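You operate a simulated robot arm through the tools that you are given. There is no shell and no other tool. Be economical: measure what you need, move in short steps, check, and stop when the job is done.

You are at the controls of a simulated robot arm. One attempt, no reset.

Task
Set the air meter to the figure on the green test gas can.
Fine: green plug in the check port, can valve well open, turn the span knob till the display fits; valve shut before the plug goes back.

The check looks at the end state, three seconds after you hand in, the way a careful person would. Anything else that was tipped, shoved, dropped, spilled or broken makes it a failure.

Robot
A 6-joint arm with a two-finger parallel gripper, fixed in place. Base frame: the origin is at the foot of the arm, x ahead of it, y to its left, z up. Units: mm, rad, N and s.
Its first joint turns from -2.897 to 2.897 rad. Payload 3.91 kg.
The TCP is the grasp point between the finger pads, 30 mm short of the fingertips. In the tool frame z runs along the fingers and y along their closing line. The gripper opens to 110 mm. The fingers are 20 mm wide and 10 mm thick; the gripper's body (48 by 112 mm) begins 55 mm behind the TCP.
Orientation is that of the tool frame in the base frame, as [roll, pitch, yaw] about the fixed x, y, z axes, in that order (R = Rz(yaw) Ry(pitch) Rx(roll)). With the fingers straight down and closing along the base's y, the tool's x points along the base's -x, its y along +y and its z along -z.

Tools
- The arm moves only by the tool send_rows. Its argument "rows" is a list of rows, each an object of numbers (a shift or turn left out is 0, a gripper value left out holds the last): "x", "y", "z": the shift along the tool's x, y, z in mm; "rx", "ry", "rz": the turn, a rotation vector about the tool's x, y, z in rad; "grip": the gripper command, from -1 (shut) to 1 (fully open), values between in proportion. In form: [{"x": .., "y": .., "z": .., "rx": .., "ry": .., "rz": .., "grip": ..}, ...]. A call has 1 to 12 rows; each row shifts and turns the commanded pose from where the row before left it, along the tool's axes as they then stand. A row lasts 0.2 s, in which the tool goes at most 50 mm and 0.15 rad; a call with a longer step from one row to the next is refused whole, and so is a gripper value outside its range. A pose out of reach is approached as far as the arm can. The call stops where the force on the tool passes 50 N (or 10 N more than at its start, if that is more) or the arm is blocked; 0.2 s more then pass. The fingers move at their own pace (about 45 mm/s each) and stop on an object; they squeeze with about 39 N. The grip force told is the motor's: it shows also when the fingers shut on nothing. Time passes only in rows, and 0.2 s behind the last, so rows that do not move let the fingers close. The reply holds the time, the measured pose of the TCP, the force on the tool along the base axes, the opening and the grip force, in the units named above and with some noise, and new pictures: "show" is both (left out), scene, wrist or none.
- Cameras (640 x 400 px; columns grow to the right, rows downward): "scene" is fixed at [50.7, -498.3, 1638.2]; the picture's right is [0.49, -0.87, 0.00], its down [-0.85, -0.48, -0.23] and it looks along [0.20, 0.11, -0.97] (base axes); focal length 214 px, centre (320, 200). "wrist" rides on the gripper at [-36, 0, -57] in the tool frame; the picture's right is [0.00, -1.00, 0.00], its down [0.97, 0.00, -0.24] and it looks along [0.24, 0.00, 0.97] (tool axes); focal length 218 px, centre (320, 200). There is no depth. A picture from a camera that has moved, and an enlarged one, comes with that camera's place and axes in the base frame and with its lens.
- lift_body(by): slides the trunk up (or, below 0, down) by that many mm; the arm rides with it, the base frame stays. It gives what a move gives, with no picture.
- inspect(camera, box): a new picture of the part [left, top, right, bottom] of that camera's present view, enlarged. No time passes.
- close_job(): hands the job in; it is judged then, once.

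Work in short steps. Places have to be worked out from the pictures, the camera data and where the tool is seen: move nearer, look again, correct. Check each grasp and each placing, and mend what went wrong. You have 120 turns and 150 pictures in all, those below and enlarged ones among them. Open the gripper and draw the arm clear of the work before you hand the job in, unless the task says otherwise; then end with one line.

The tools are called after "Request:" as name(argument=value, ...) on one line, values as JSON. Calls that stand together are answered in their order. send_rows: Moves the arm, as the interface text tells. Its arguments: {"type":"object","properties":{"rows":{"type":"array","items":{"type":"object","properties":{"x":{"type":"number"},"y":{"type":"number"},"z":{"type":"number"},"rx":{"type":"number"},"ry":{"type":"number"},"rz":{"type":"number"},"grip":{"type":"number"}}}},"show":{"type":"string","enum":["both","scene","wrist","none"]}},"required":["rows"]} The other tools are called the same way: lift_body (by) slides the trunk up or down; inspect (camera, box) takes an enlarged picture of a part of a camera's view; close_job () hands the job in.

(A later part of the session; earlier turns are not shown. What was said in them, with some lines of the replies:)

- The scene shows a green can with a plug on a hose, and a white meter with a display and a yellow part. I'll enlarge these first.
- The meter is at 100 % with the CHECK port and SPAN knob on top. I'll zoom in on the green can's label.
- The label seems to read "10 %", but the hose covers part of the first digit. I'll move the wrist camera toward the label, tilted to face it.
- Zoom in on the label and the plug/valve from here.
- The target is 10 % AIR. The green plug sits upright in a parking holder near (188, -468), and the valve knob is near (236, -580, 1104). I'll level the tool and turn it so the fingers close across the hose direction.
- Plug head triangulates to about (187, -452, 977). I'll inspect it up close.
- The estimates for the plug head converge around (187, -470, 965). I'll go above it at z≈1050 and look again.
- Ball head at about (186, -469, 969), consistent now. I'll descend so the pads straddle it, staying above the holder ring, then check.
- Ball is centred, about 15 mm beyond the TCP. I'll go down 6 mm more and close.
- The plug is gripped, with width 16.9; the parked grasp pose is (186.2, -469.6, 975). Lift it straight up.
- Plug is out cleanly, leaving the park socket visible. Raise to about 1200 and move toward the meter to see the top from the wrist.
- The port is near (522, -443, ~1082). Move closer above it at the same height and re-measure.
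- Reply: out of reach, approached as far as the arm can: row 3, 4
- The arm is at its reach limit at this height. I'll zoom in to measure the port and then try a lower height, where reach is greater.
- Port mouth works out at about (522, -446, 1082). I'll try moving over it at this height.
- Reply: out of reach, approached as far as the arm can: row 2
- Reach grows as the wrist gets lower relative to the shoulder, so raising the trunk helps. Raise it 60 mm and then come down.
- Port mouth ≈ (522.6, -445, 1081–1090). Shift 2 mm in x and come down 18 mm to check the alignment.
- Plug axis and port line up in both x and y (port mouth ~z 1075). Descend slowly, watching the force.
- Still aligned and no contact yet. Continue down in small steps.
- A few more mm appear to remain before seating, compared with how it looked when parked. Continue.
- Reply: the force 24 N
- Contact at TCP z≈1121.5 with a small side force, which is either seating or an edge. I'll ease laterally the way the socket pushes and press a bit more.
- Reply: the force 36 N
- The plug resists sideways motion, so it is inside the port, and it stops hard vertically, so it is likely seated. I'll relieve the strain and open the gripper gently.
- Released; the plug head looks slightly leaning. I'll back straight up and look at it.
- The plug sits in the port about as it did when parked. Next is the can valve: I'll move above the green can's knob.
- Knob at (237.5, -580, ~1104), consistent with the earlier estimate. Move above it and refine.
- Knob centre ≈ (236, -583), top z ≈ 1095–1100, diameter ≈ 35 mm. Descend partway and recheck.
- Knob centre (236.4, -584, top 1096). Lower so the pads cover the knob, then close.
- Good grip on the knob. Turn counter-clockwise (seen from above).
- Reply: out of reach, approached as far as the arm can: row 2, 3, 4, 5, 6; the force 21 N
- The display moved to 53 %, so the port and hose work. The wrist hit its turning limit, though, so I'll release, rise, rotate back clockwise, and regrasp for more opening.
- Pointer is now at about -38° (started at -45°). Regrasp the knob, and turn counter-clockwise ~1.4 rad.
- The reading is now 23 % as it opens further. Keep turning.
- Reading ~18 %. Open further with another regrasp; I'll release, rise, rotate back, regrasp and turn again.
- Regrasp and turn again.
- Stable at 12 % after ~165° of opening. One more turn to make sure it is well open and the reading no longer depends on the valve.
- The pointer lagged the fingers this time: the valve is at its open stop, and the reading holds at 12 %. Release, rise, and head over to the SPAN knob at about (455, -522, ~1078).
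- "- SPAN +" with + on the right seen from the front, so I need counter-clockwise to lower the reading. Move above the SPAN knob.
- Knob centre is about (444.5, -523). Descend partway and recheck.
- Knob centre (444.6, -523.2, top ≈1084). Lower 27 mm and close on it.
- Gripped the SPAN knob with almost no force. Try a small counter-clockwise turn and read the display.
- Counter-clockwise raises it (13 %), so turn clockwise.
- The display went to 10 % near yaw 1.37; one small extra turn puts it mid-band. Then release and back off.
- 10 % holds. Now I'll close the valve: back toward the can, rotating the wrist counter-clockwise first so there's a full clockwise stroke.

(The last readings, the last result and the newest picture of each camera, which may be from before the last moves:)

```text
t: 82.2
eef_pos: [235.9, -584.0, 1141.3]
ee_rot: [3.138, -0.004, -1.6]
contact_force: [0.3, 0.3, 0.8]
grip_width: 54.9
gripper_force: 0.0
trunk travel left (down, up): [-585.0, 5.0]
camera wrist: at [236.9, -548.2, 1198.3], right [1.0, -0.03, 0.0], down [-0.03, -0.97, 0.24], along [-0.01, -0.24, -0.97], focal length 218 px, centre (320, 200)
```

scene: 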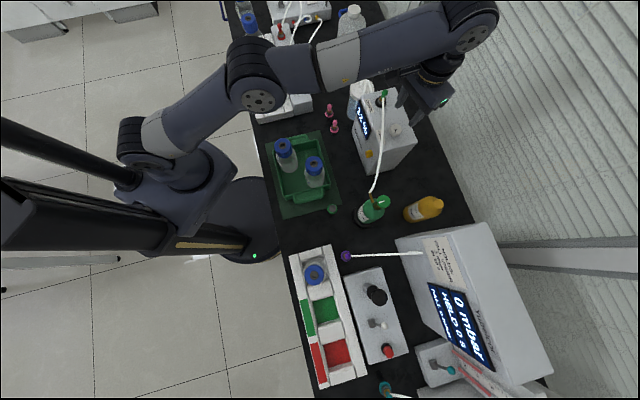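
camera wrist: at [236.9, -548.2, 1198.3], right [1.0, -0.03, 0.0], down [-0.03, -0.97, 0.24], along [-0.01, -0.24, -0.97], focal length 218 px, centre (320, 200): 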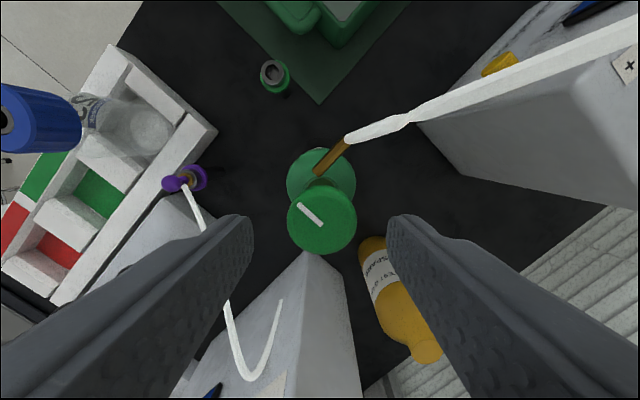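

Knob centred, pointer at the open position. Grasp and turn clockwise.

Request:
send_rows(rows=[{"y": -0.6, "z": 20}, {"z": 14}, {}, {"grip": -1}, {}, {}, {}], show="none")

Request:
send_rows(rows=[{"rz": 0.13}, {"rz": 0.13}, {"rz": 0.13}, {"rz": 0.13}, {"rz": 0.13}, {"rz": 0.13}, {"rz": 0.13}, {"rz": 0.13}, {"rz": 0.13}, {"rz": 0.13}, {"rz": 0.13}, {}], show="wrist")

```text
t: 83.8
eef_pos: [236.7, -583.4, 1107.9]
ee_rot: [3.139, -0.001, -1.597]
contact_force: [-2.5, 0.2, -2.2]
grip_width: 33.4
gripper_force: 45.1
trunk travel left (down, up): [-585.0, 5.0]
```

```text
t: 86.4
eef_pos: [238.3, -583.7, 1107.3]
ee_rot: [-3.141, -0.004, -3.03]
contact_force: [-6.2, 7.7, -9.9]
grip_width: 33.3
gripper_force: 45.0
trunk travel left (down, up): [-585.0, 5.0]
camera wrist: at [272.2, -579.9, 1164.0], right [0.11, -0.99, 0.0], down [-0.96, -0.11, 0.24], along [-0.24, -0.03, -0.97], focal length 218 px, centre (320, 200)
```

wrist: 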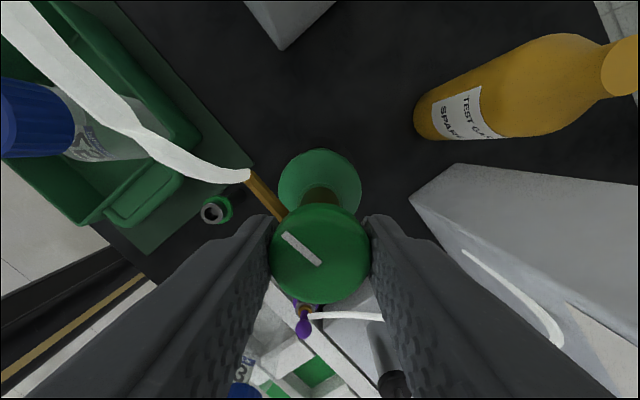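

The knob follows. Continue clockwise to the shut stop.

Request:
send_rows(rows=[{"rz": 0.13}, {"rz": 0.13}, {"rz": 0.13}, {"rz": 0.13}, {"rz": 0.13}, {"rz": 0.13}, {"rz": 0.13}, {"rz": 0.13}, {"rz": 0.13}, {"rz": 0.13}, {"rz": 0.13}, {}], show="wrist")

Request:
inspect(camera="scene", box=[340, 80, 440, 230])

```text
t: 89.0
eef_pos: [237.1, -582.5, 1107.2]
ee_rot: [-3.138, 0.0, 1.821]
contact_force: [-6.9, 15.2, -14.7]
grip_width: 33.3
gripper_force: 44.8
trunk travel left (down, up): [-585.0, 5.0]
camera wrist: at [245.6, -618.4, 1164.3], right [-0.97, -0.25, 0.0], down [-0.24, 0.94, 0.24], along [-0.06, 0.23, -0.97], focal length 218 px, centre (320, 200)
```

wrist: 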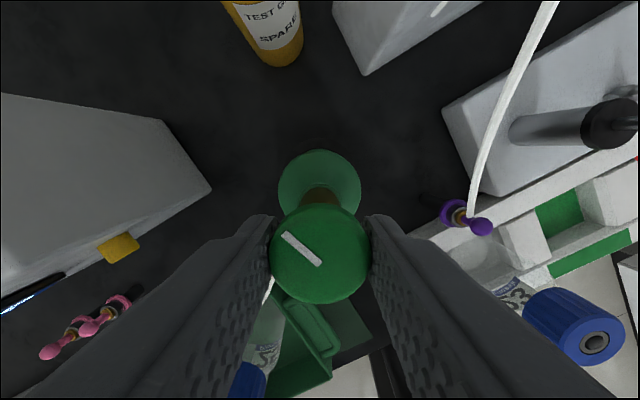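

```text
2.67 times, centred on (390, 155) of scene
camera zoom: at [50.7, -498.3, 1638.2], right [0.49, -0.87, 0.0], down [-0.85, -0.48, -0.23], along [0.2, 0.11, -0.97], focal length 572 px, centre (133, 320)
```

zoom: 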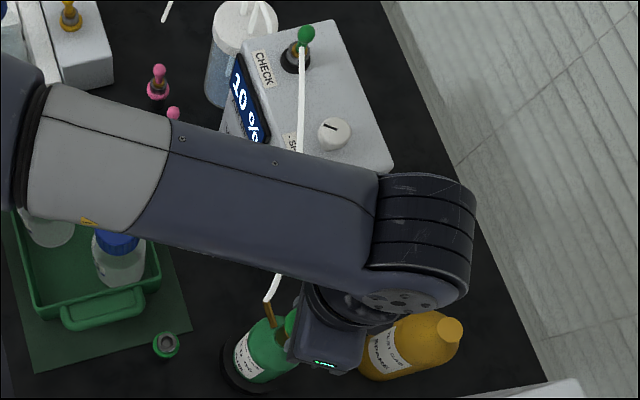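

Request:
send_rows(rows=[{"rz": 0.1}, {"rz": 0.1}, {"rz": 0.1}, {"rz": 0.1}, {}, {}], show="wrist")

Request:
inspect(camera="scene", box=[355, 75, 415, 140])

```text
t: 90.4
eef_pos: [237.1, -585.6, 1106.6]
ee_rot: [-3.14, 0.005, 1.422]
contact_force: [-5.5, 3.1, -13.1]
grip_width: 33.2
gripper_force: 45.2
trunk travel left (down, up): [-585.0, 5.0]
camera wrist: at [231.2, -620.8, 1164.5], right [-0.99, 0.15, 0.0], down [0.14, 0.96, 0.24], along [0.03, 0.23, -0.97], focal length 218 px, centre (320, 200)
```

wrist: 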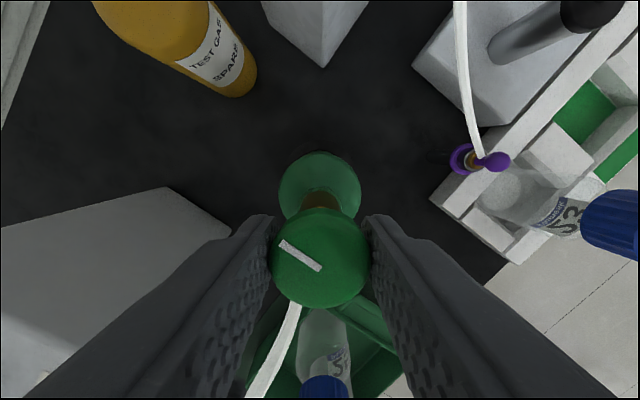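

```text
6.15 times, centred on (385, 108) of scene
camera zoom: at [50.7, -498.3, 1638.2], right [0.49, -0.87, 0.0], down [-0.85, -0.48, -0.23], along [0.2, 0.11, -0.97], focal length 1320 px, centre (-80, 769)
```

zoom: 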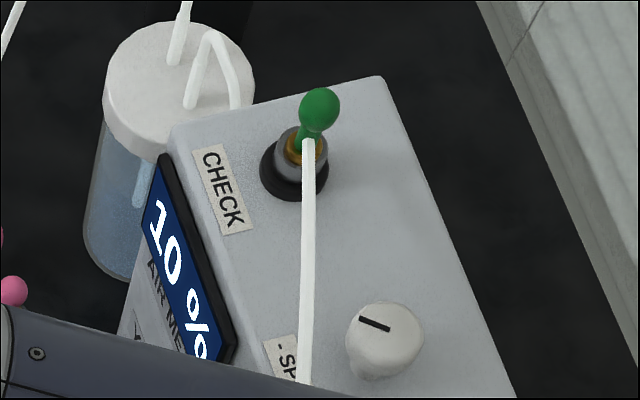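

The pointer is back at about -44°, its original shut angle. One small extra turn to confirm the stop.

Request:
send_rows(rows=[{"rz": 0.1}, {"rz": 0.08}, {}], show="wrist")

Request:
send_rows(rows=[{"grip": 0}, {}, {}, {"z": -25}, {"z": -30}, {"z": -30}, {}], show="wrist")

Request:
inspect(camera="wrist", box=[270, 160, 370, 260])

Request:
inspect(camera="scene", box=[355, 75, 415, 140])

```text
t: 91.2
eef_pos: [235.5, -585.1, 1107.4]
ee_rot: [-3.14, 0.005, 1.243]
contact_force: [-5.7, -3.5, -3.1]
grip_width: 33.3
gripper_force: 44.6
trunk travel left (down, up): [-585.0, 5.0]
camera wrist: at [224.6, -619.3, 1165.0], right [-0.95, 0.32, 0.0], down [0.31, 0.92, 0.24], along [0.07, 0.22, -0.97], focal length 218 px, centre (320, 200)
```

wrist: 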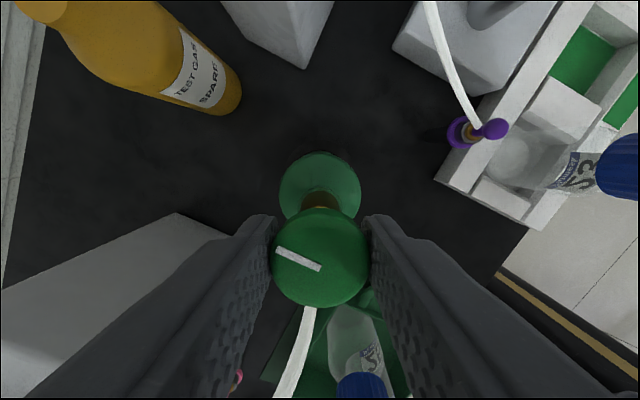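

```text
t: 92.8
eef_pos: [237.5, -584.1, 1192.6]
ee_rot: [-3.14, 0.005, 1.244]
contact_force: [0.1, -0.2, 0.7]
grip_width: 54.8
gripper_force: 0.0
trunk travel left (down, up): [-585.0, 5.0]
camera wrist: at [225.1, -618.6, 1249.9], right [-0.95, 0.32, 0.0], down [0.31, 0.92, 0.24], along [0.07, 0.23, -0.97], focal length 218 px, centre (320, 200)
```

wrist: 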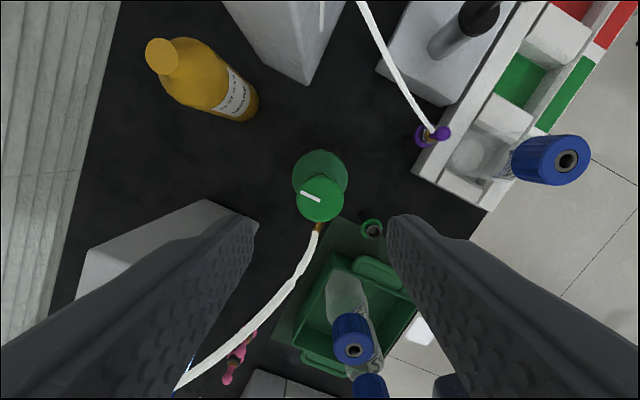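

```text
4.00 times, centred on (320, 210) of wrist
camera zoom: at [225.1, -618.6, 1249.9], right [-0.95, 0.32, 0.0], down [0.31, 0.92, 0.24], along [0.07, 0.23, -0.97], focal length 873 px, centre (320, 160)
```

zoom: 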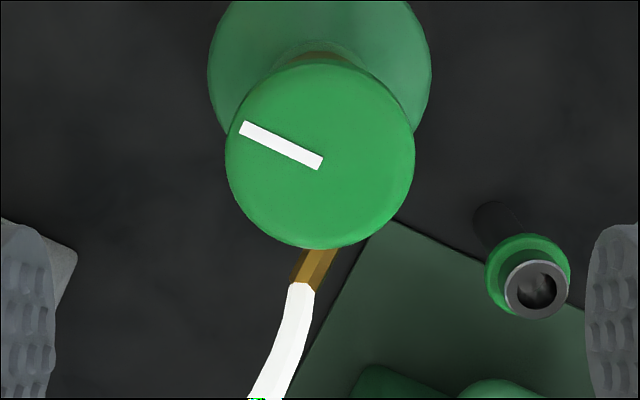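

```text
6.15 times, centred on (385, 108) of scene
camera zoom: at [50.7, -498.3, 1638.2], right [0.49, -0.87, 0.0], down [-0.85, -0.48, -0.23], along [0.2, 0.11, -0.97], focal length 1320 px, centre (-80, 769)
```

zoom: 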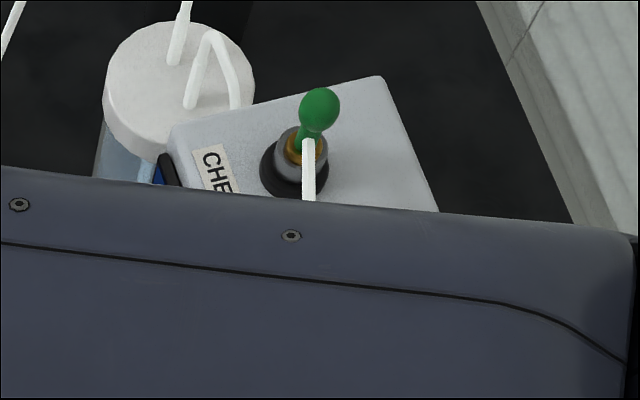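

The valve is shut, with the pointer at its original angle and the stop felt. Now turn the wrist back to the earlier yaw (-1.57) used for the plug.

Request:
send_rows(rows=[{"rz": -0.15}, {"rz": -0.15}, {"rz": -0.15}, {"rz": -0.15}, {"rz": -0.15}, {"rz": -0.15}, {"rz": -0.15}, {"rz": -0.15}, {"rz": -0.15}, {"rz": -0.15}, {"rz": -0.15}, {"rz": -0.15}], show="none")

Request:
send_rows(rows=[{"rz": -0.15}, {"rz": -0.15}, {"rz": -0.15}, {"rz": -0.15}, {"rz": -0.15}, {"rz": -0.15}, {"rz": -0.15}, {"rz": -0.15}, {"rz": -0.15}, {"rz": -0.15}, {"rz": -0.15}, {"z": -20}], show="none")

```text
t: 95.4
eef_pos: [237.2, -584.5, 1191.9]
ee_rot: [-3.138, -0.004, 3.045]
contact_force: [-0.2, -0.5, 0.2]
grip_width: 54.5
gripper_force: 0.1
trunk travel left (down, up): [-585.0, 5.0]
```

```text
t: 98.0
eef_pos: [236.9, -583.8, 1212.5]
ee_rot: [3.139, -0.002, -1.589]
contact_force: [0.1, 0.4, -0.6]
grip_width: 55.0
gripper_force: 0.1
trunk travel left (down, up): [-585.0, 5.0]
```

Move back above the port.

Request:
send_rows(rows=[{"x": -20, "y": -41}, {"x": -20, "y": -41}, {"x": -20, "y": -41}, {"x": -20, "y": -41}, {"x": -20, "y": -41}, {"x": -20, "y": -40, "z": 10}, {"x": -16, "y": -34, "z": 5}, {}], show="wrist")

Request:
inspect(camera="scene", box=[355, 75, 415, 140])

```text
t: 99.8
eef_pos: [519.7, -452.6, 1196.5]
ee_rot: [3.138, -0.003, -1.591]
contact_force: [0.0, 0.5, -0.2]
grip_width: 54.9
gripper_force: 0.1
trunk travel left (down, up): [-585.0, 5.0]
camera wrist: at [520.1, -417.4, 1252.8], right [1.0, -0.02, 0.0], down [-0.02, -0.97, 0.24], along [-0.01, -0.24, -0.97], focal length 218 px, centre (320, 200)
```

wrist: 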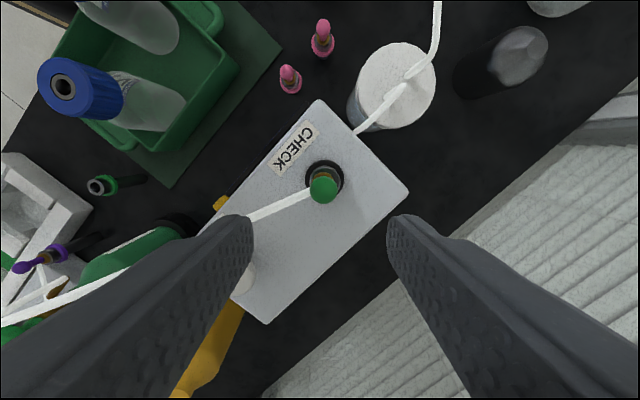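

```text
6.15 times, centred on (385, 108) of scene
camera zoom: at [50.7, -498.3, 1638.2], right [0.49, -0.87, 0.0], down [-0.85, -0.48, -0.23], along [0.2, 0.11, -0.97], focal length 1320 px, centre (-80, 769)
```

zoom: 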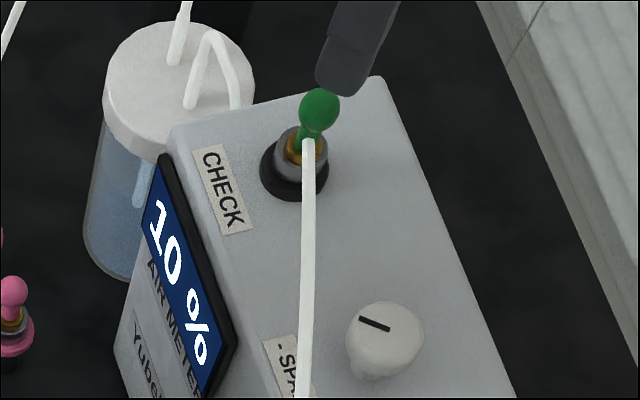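

Align over the plug ball (~521, -445, 1114) and descend around it.

Request:
send_rows(rows=[{"x": -8.5, "y": -1, "rz": -0.02}, {"z": 30}, {"z": 25}, {}], show="wrist")

```text
t: 100.8
eef_pos: [520.9, -445.1, 1140.9]
ee_rot: [3.138, -0.005, -1.571]
contact_force: [-0.2, -0.5, 0.4]
grip_width: 55.0
gripper_force: 0.0
trunk travel left (down, up): [-585.0, 5.0]
camera wrist: at [520.0, -409.7, 1197.8], right [1.0, 0.0, 0.0], down [0.0, -0.97, 0.24], along [0.0, -0.24, -0.97], focal length 218 px, centre (320, 200)
```

wrist: 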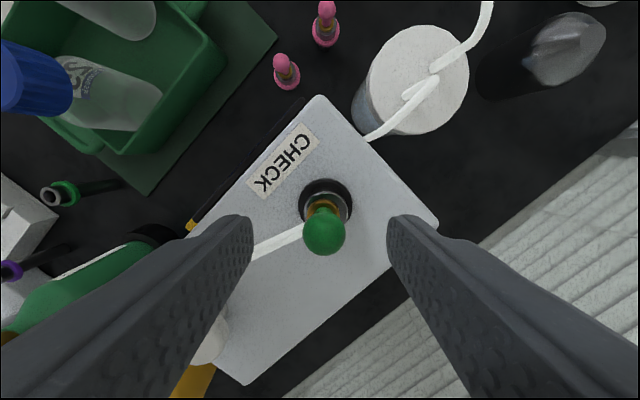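

Request:
send_rows(rows=[{"x": -1, "y": -1.4, "z": 10}, {"z": 9}, {}, {"grip": -1}, {}, {}, {}], show="none")

Request:
inspect(camera="wrist", box=[280, 160, 360, 290])

```text
t: 102.4
eef_pos: [522.2, -444.9, 1122.3]
ee_rot: [3.138, -0.001, -1.571]
contact_force: [0.0, 0.1, -0.3]
grip_width: 17.2
gripper_force: 38.9
trunk travel left (down, up): [-585.0, 5.0]
```

```text
3.08 times, centred on (320, 225) of wrist
camera zoom: at [521.4, -408.9, 1178.9], right [1.0, 0.0, 0.0], down [0.0, -0.97, 0.24], along [0.0, -0.24, -0.97], focal length 672 px, centre (320, 123)
```

zoom: 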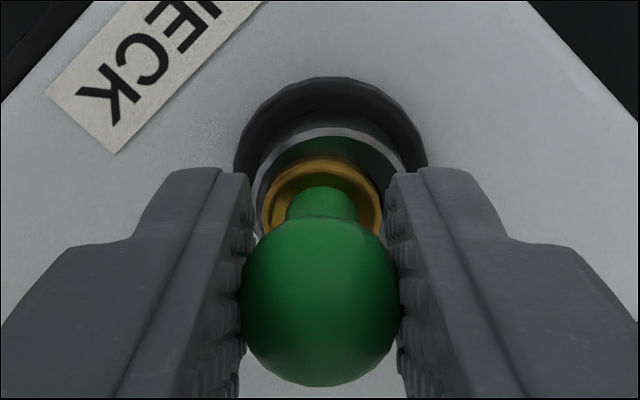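

Plug gripped. Lift it straight out of the port.

Request:
send_rows(rows=[{"z": -8}, {"z": -12}, {"z": -20}, {"z": -25}, {}], show="wrist")

Request:
inspect(camera="scene", box=[355, 75, 415, 140])

Request:
inspect(camera="wrist", box=[280, 160, 360, 290])

```text
t: 103.6
eef_pos: [521.4, -443.8, 1187.1]
ee_rot: [3.137, -0.003, -1.571]
contact_force: [-0.2, -0.1, 0.1]
grip_width: 17.1
gripper_force: 39.5
trunk travel left (down, up): [-585.0, 5.0]
camera wrist: at [521.8, -408.0, 1244.3], right [1.0, 0.0, 0.0], down [0.0, -0.97, 0.24], along [0.0, -0.24, -0.97], focal length 218 px, centre (320, 200)
```

wrist: 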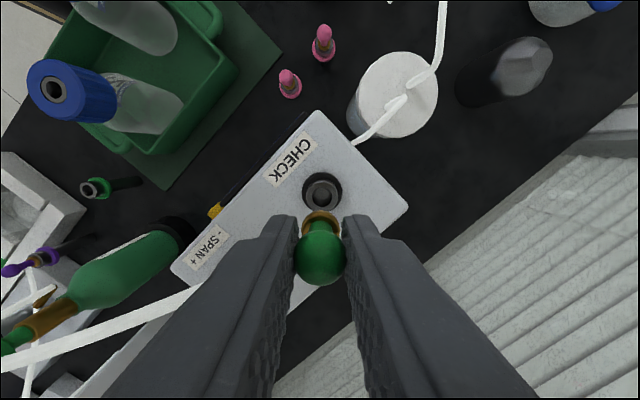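

```text
6.15 times, centred on (385, 108) of scene
camera zoom: at [50.7, -498.3, 1638.2], right [0.49, -0.87, 0.0], down [-0.85, -0.48, -0.23], along [0.2, 0.11, -0.97], focal length 1320 px, centre (-80, 769)
```

zoom: 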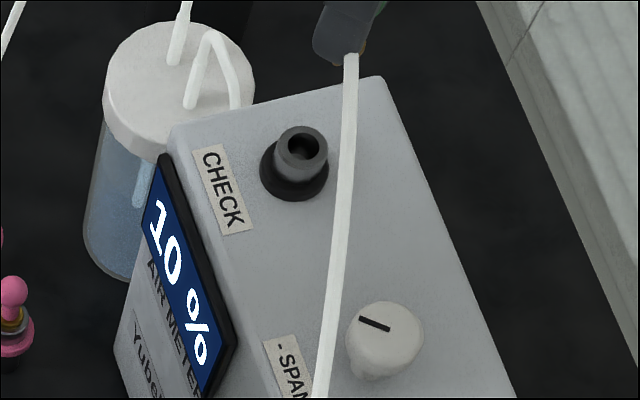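

```text
3.08 times, centred on (320, 225) of wrist
camera zoom: at [521.8, -408.0, 1244.3], right [1.0, 0.0, 0.0], down [0.0, -0.97, 0.24], along [0.0, -0.24, -0.97], focal length 672 px, centre (320, 123)
```

zoom: 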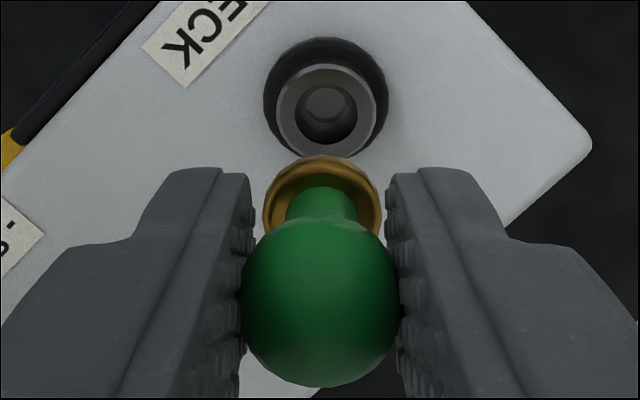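

Plug is out, with 10 % still displayed. Carry it back above the park socket.

Request:
send_rows(rows=[{"y": 42, "x": 3, "z": -3}, {"y": 42, "x": 3, "z": -3}, {"y": 42, "x": 3, "z": -3}, {"y": 42, "x": 3}, {"y": 42, "x": 3}, {"y": 42, "x": 3}, {"y": 42, "x": 3}, {"y": 41, "x": 3}, {}], show="none")

Request:
send_rows(rows=[{"z": 45}, {"z": 45}, {"z": 45}, {}], show="wrist")

Request:
inspect(camera="wrist", box=[280, 160, 360, 290])

```text
t: 105.6
eef_pos: [187.6, -468.2, 1197.3]
ee_rot: [3.137, -0.003, -1.571]
contact_force: [-0.4, 0.4, -1.3]
grip_width: 17.1
gripper_force: 38.8
trunk travel left (down, up): [-585.0, 5.0]
```

```text
t: 106.6
eef_pos: [186.7, -468.0, 1061.2]
ee_rot: [3.138, -0.004, -1.572]
contact_force: [0.4, -0.4, 0.3]
grip_width: 17.0
gripper_force: 38.8
trunk travel left (down, up): [-585.0, 5.0]
camera wrist: at [186.6, -433.5, 1118.3], right [1.0, 0.0, 0.0], down [0.0, -0.97, 0.24], along [0.0, -0.24, -0.97], focal length 218 px, centre (320, 200)
```

wrist: 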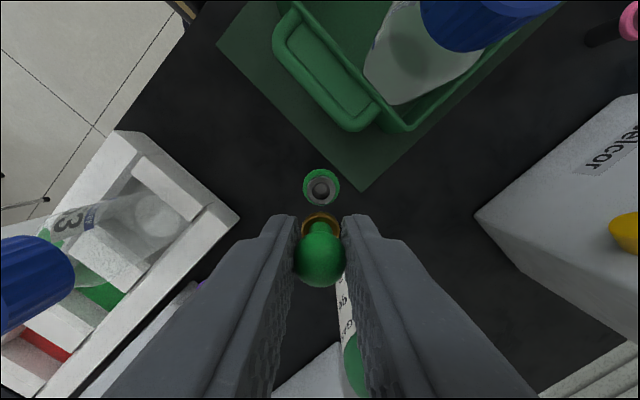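

```text
3.08 times, centred on (320, 225) of wrist
camera zoom: at [186.6, -433.5, 1118.3], right [1.0, 0.0, 0.0], down [0.0, -0.97, 0.24], along [0.0, -0.24, -0.97], focal length 672 px, centre (320, 123)
```

zoom: 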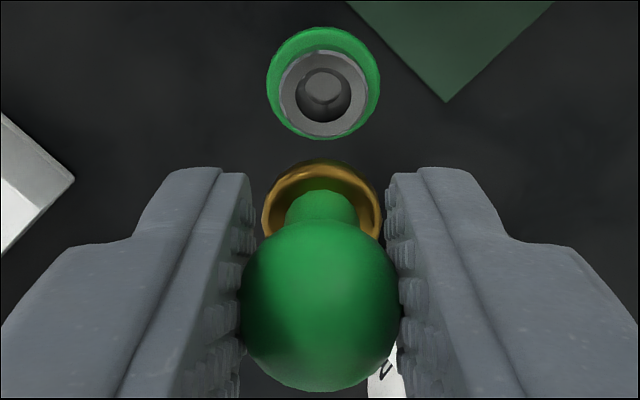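

Socket is nearly under the plug (0.6 mm correction in x). Descend and recheck.

Request:
send_rows(rows=[{"y": -0.6, "z": 20}, {"z": 20}, {"z": 6}, {}], show="none")

Request:
inspect(camera="wrist", box=[280, 160, 360, 290])

```text
t: 107.6
eef_pos: [187.8, -469.6, 1016.3]
ee_rot: [3.138, -0.002, -1.571]
contact_force: [0.4, 0.3, -0.1]
grip_width: 16.8
gripper_force: 38.8
trunk travel left (down, up): [-585.0, 5.0]
```

```text
3.08 times, centred on (320, 225) of wrist
camera zoom: at [186.8, -432.7, 1072.6], right [1.0, 0.0, 0.0], down [0.0, -0.97, 0.24], along [0.0, -0.24, -0.97], focal length 672 px, centre (320, 123)
```

zoom: 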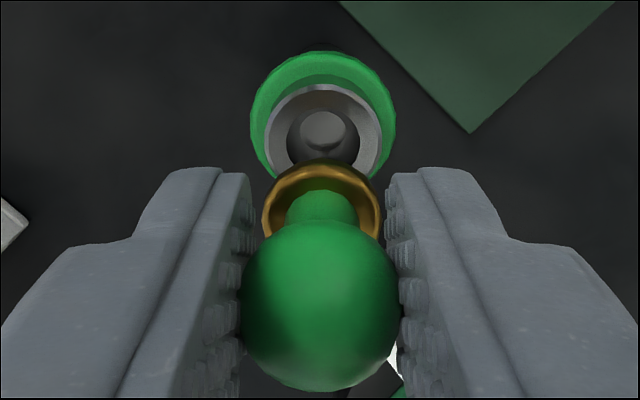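

Request:
send_rows(rows=[{"y": -0.6, "x": 0.8, "z": 10}, {"z": 10}, {}], show="none")

Request:
inspect(camera="wrist", box=[280, 160, 360, 290])

```text
t: 108.4
eef_pos: [187.3, -469.0, 996.2]
ee_rot: [3.138, -0.002, -1.572]
contact_force: [0.3, 0.7, -0.5]
grip_width: 16.9
gripper_force: 38.6
trunk travel left (down, up): [-585.0, 5.0]
```

```text
3.08 times, centred on (320, 225) of wrist
camera zoom: at [187.4, -433.9, 1052.9], right [1.0, 0.0, 0.0], down [0.0, -0.97, 0.24], along [0.0, -0.24, -0.97], focal length 672 px, centre (320, 123)
```

zoom: 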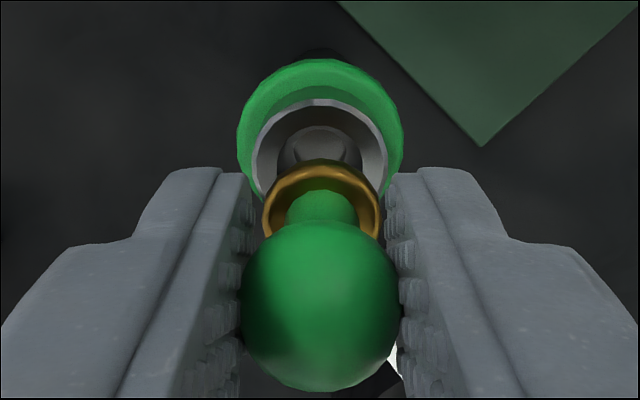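

Well aligned now. Continue down; seating is expected near TCP z ≈ 975–977.

Request:
send_rows(rows=[{"z": 5}, {"z": 5}, {"z": 4}, {"z": 3}, {"z": 2}, {}], show="none")

Request:
inspect(camera="wrist", box=[280, 160, 360, 290])

```text
t: 109.8
eef_pos: [187.4, -469.0, 977.5]
ee_rot: [3.137, 0.0, -1.57]
contact_force: [-0.8, 0.0, 0.1]
grip_width: 17.1
gripper_force: 39.3
trunk travel left (down, up): [-585.0, 5.0]
```

```text
3.08 times, centred on (320, 225) of wrist
camera zoom: at [187.2, -433.8, 1034.1], right [1.0, 0.0, 0.0], down [0.0, -0.97, 0.24], along [0.0, -0.24, -0.97], focal length 672 px, centre (320, 123)
```

zoom: 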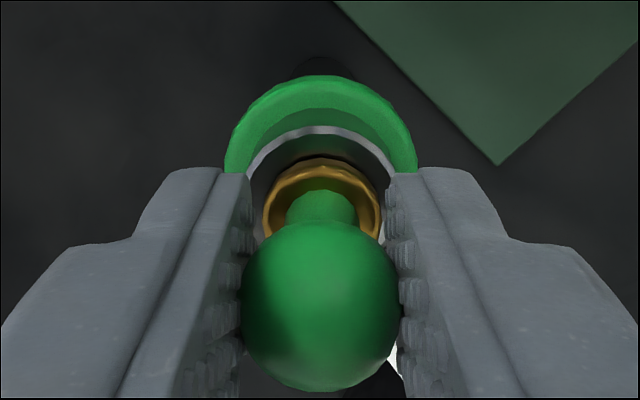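

No force yet; go down until contact.

Request:
send_rows(rows=[{"z": 1.5}, {"z": 1.5}, {"z": 1.5}, {}], show="none")

Request:
inspect(camera="wrist", box=[280, 160, 360, 290])

```text
t: 110.8
eef_pos: [186.7, -469.7, 976.3]
ee_rot: [3.14, -0.009, -1.571]
contact_force: [2.5, 0.7, 30.4]
grip_width: 17.0
gripper_force: 38.3
trunk travel left (down, up): [-585.0, 5.0]
```

```text
3.08 times, centred on (320, 225) of wrist
camera zoom: at [187.2, -433.4, 1032.4], right [1.0, 0.0, 0.0], down [0.0, -0.97, 0.25], along [0.0, -0.25, -0.97], focal length 672 px, centre (320, 123)
```

zoom: 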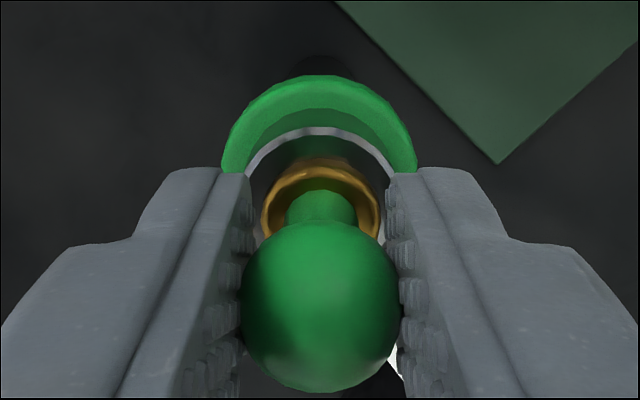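

It seats at the original height (~975.5). Relieve the push, release, and back up.

Request:
send_rows(rows=[{"z": -2.5}, {}, {"grip": -0.3}, {}, {"grip": 0.2}, {}, {}, {"z": -20}, {"z": -30}, {"z": -40}, {}], show="both")

Request:
inspect(camera="wrist", box=[280, 160, 360, 240])

Request:
inspect(camera="scene", box=[310, 60, 450, 240])

```text
t: 113.2
eef_pos: [189.4, -468.6, 1065.9]
ee_rot: [3.137, 0.0, -1.572]
contact_force: [-0.1, -0.1, 0.3]
grip_width: 66.0
gripper_force: 0.1
trunk travel left (down, up): [-585.0, 5.0]
camera wrist: at [187.6, -432.9, 1123.0], right [1.0, 0.0, 0.0], down [0.0, -0.97, 0.24], along [0.0, -0.24, -0.97], focal length 218 px, centre (320, 200)
```

scene: 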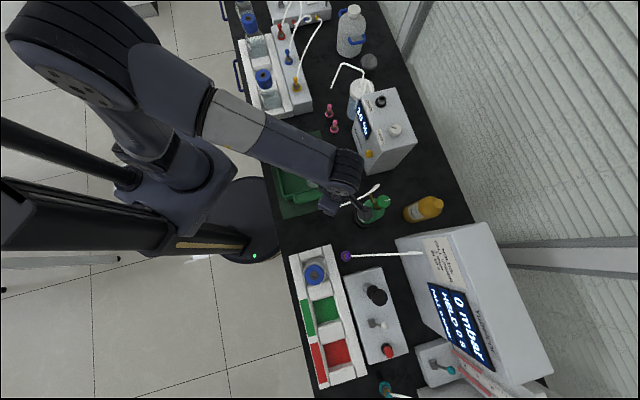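
wrist: 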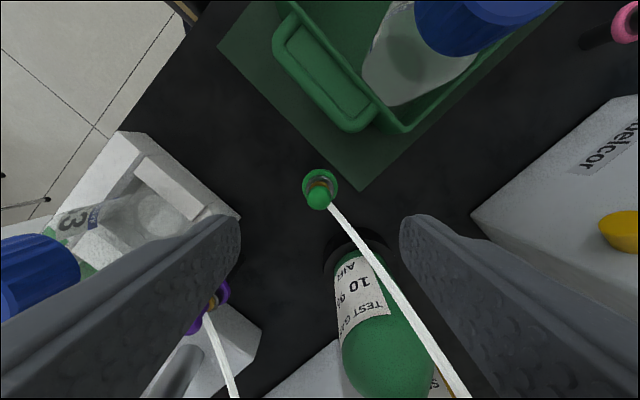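

```text
5.00 times, centred on (320, 200) of wrist
camera zoom: at [187.6, -432.9, 1123.0], right [1.0, 0.0, 0.0], down [0.0, -0.97, 0.24], along [0.0, -0.24, -0.97], focal length 1091 px, centre (320, 200)
```

zoom: 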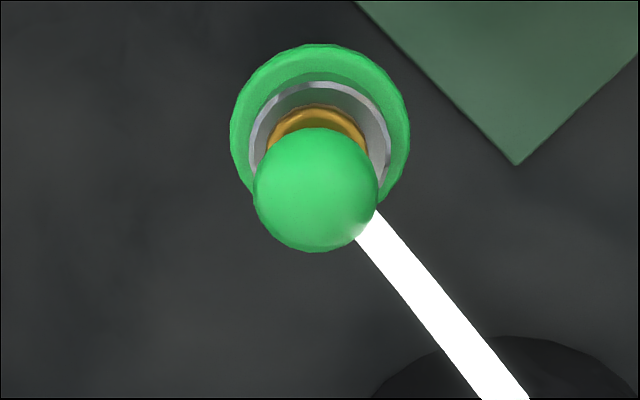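

```text
2.22 times, centred on (380, 150) of scene
camera zoom: at [50.7, -498.3, 1638.2], right [0.49, -0.87, 0.0], down [-0.85, -0.48, -0.23], along [0.2, 0.11, -0.97], focal length 477 px, centre (187, 311)
```

zoom: 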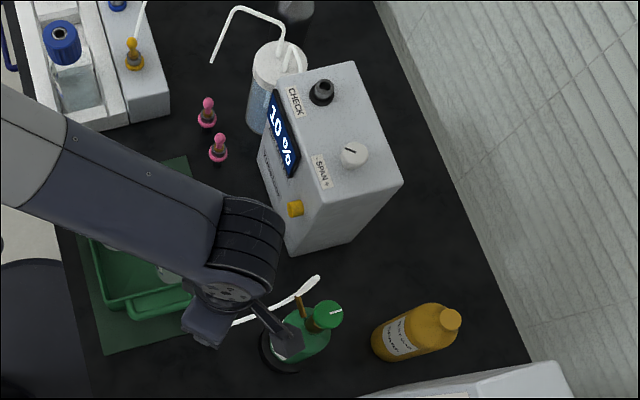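

The plug is parked as at the start, valve pointer at shut, and the meter shows 10 %. Draw the arm clear and take a last look.

Request:
send_rows(rows=[{"z": -45}, {"z": -45}, {"z": -45}, {"z": -45}, {"x": -45, "z": -15}, {"x": -45}, {"x": -45}, {"x": -45}, {"grip": 1}, {}, {}], show="scene")

Request:
inspect(camera="scene", box=[310, 60, 450, 240])

Request:
inspect(camera="scene", box=[320, 175, 400, 225])

```text
t: 115.6
eef_pos: [188.1, -288.8, 1260.4]
ee_rot: [3.138, -0.004, -1.572]
contact_force: [0.3, 0.2, -0.4]
grip_width: 109.9
gripper_force: 0.1
trunk travel left (down, up): [-585.0, 5.0]
```

scene: 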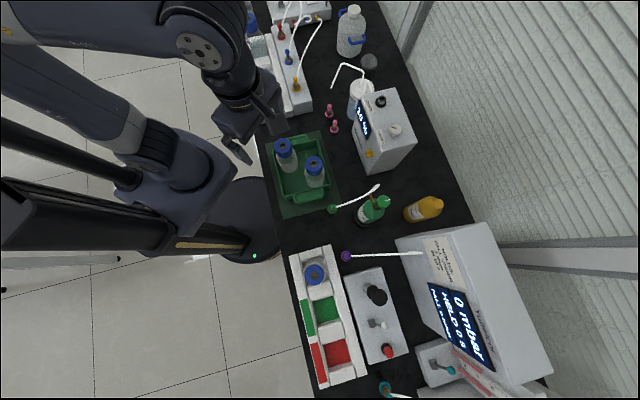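

```text
2.22 times, centred on (380, 150) of scene
camera zoom: at [50.7, -498.3, 1638.2], right [0.49, -0.87, 0.0], down [-0.85, -0.48, -0.23], along [0.2, 0.11, -0.97], focal length 477 px, centre (187, 311)
```

zoom: 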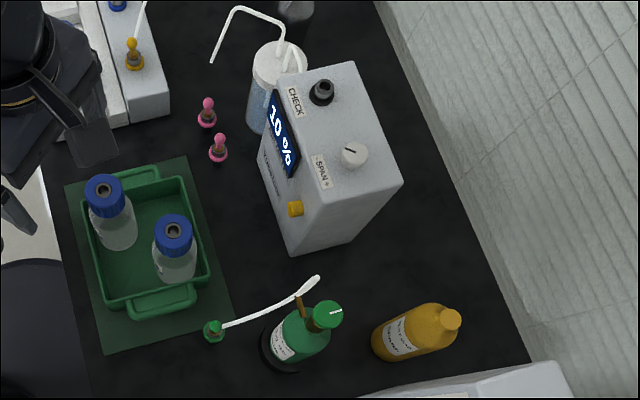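

```text
8.00 times, centred on (360, 200) of scene
camera zoom: at [50.7, -498.3, 1638.2], right [0.49, -0.87, 0.0], down [-0.85, -0.48, -0.23], along [0.2, 0.11, -0.97], focal length 1716 px, centre (0, 200)
```

zoom: 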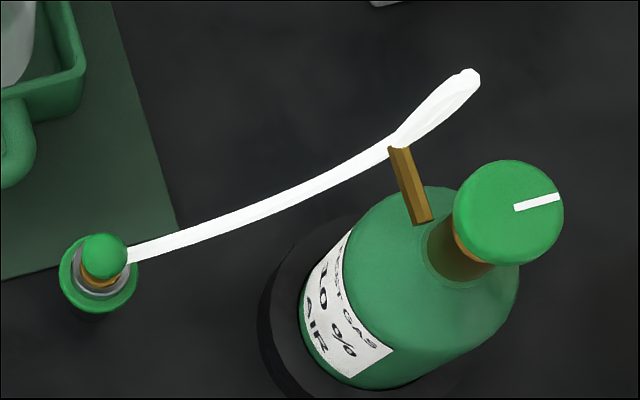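

Everything matches the starting arrangement: valve shut, plug parked, can unmoved, and the meter reading 10 %. Handing in.

Request:
close_job()

```text
The job is handed in.
```

The air meter now reads 10 %, matching the green test gas can. The can valve was shut before the plug went back in its holder, and the arm is clear of the work.
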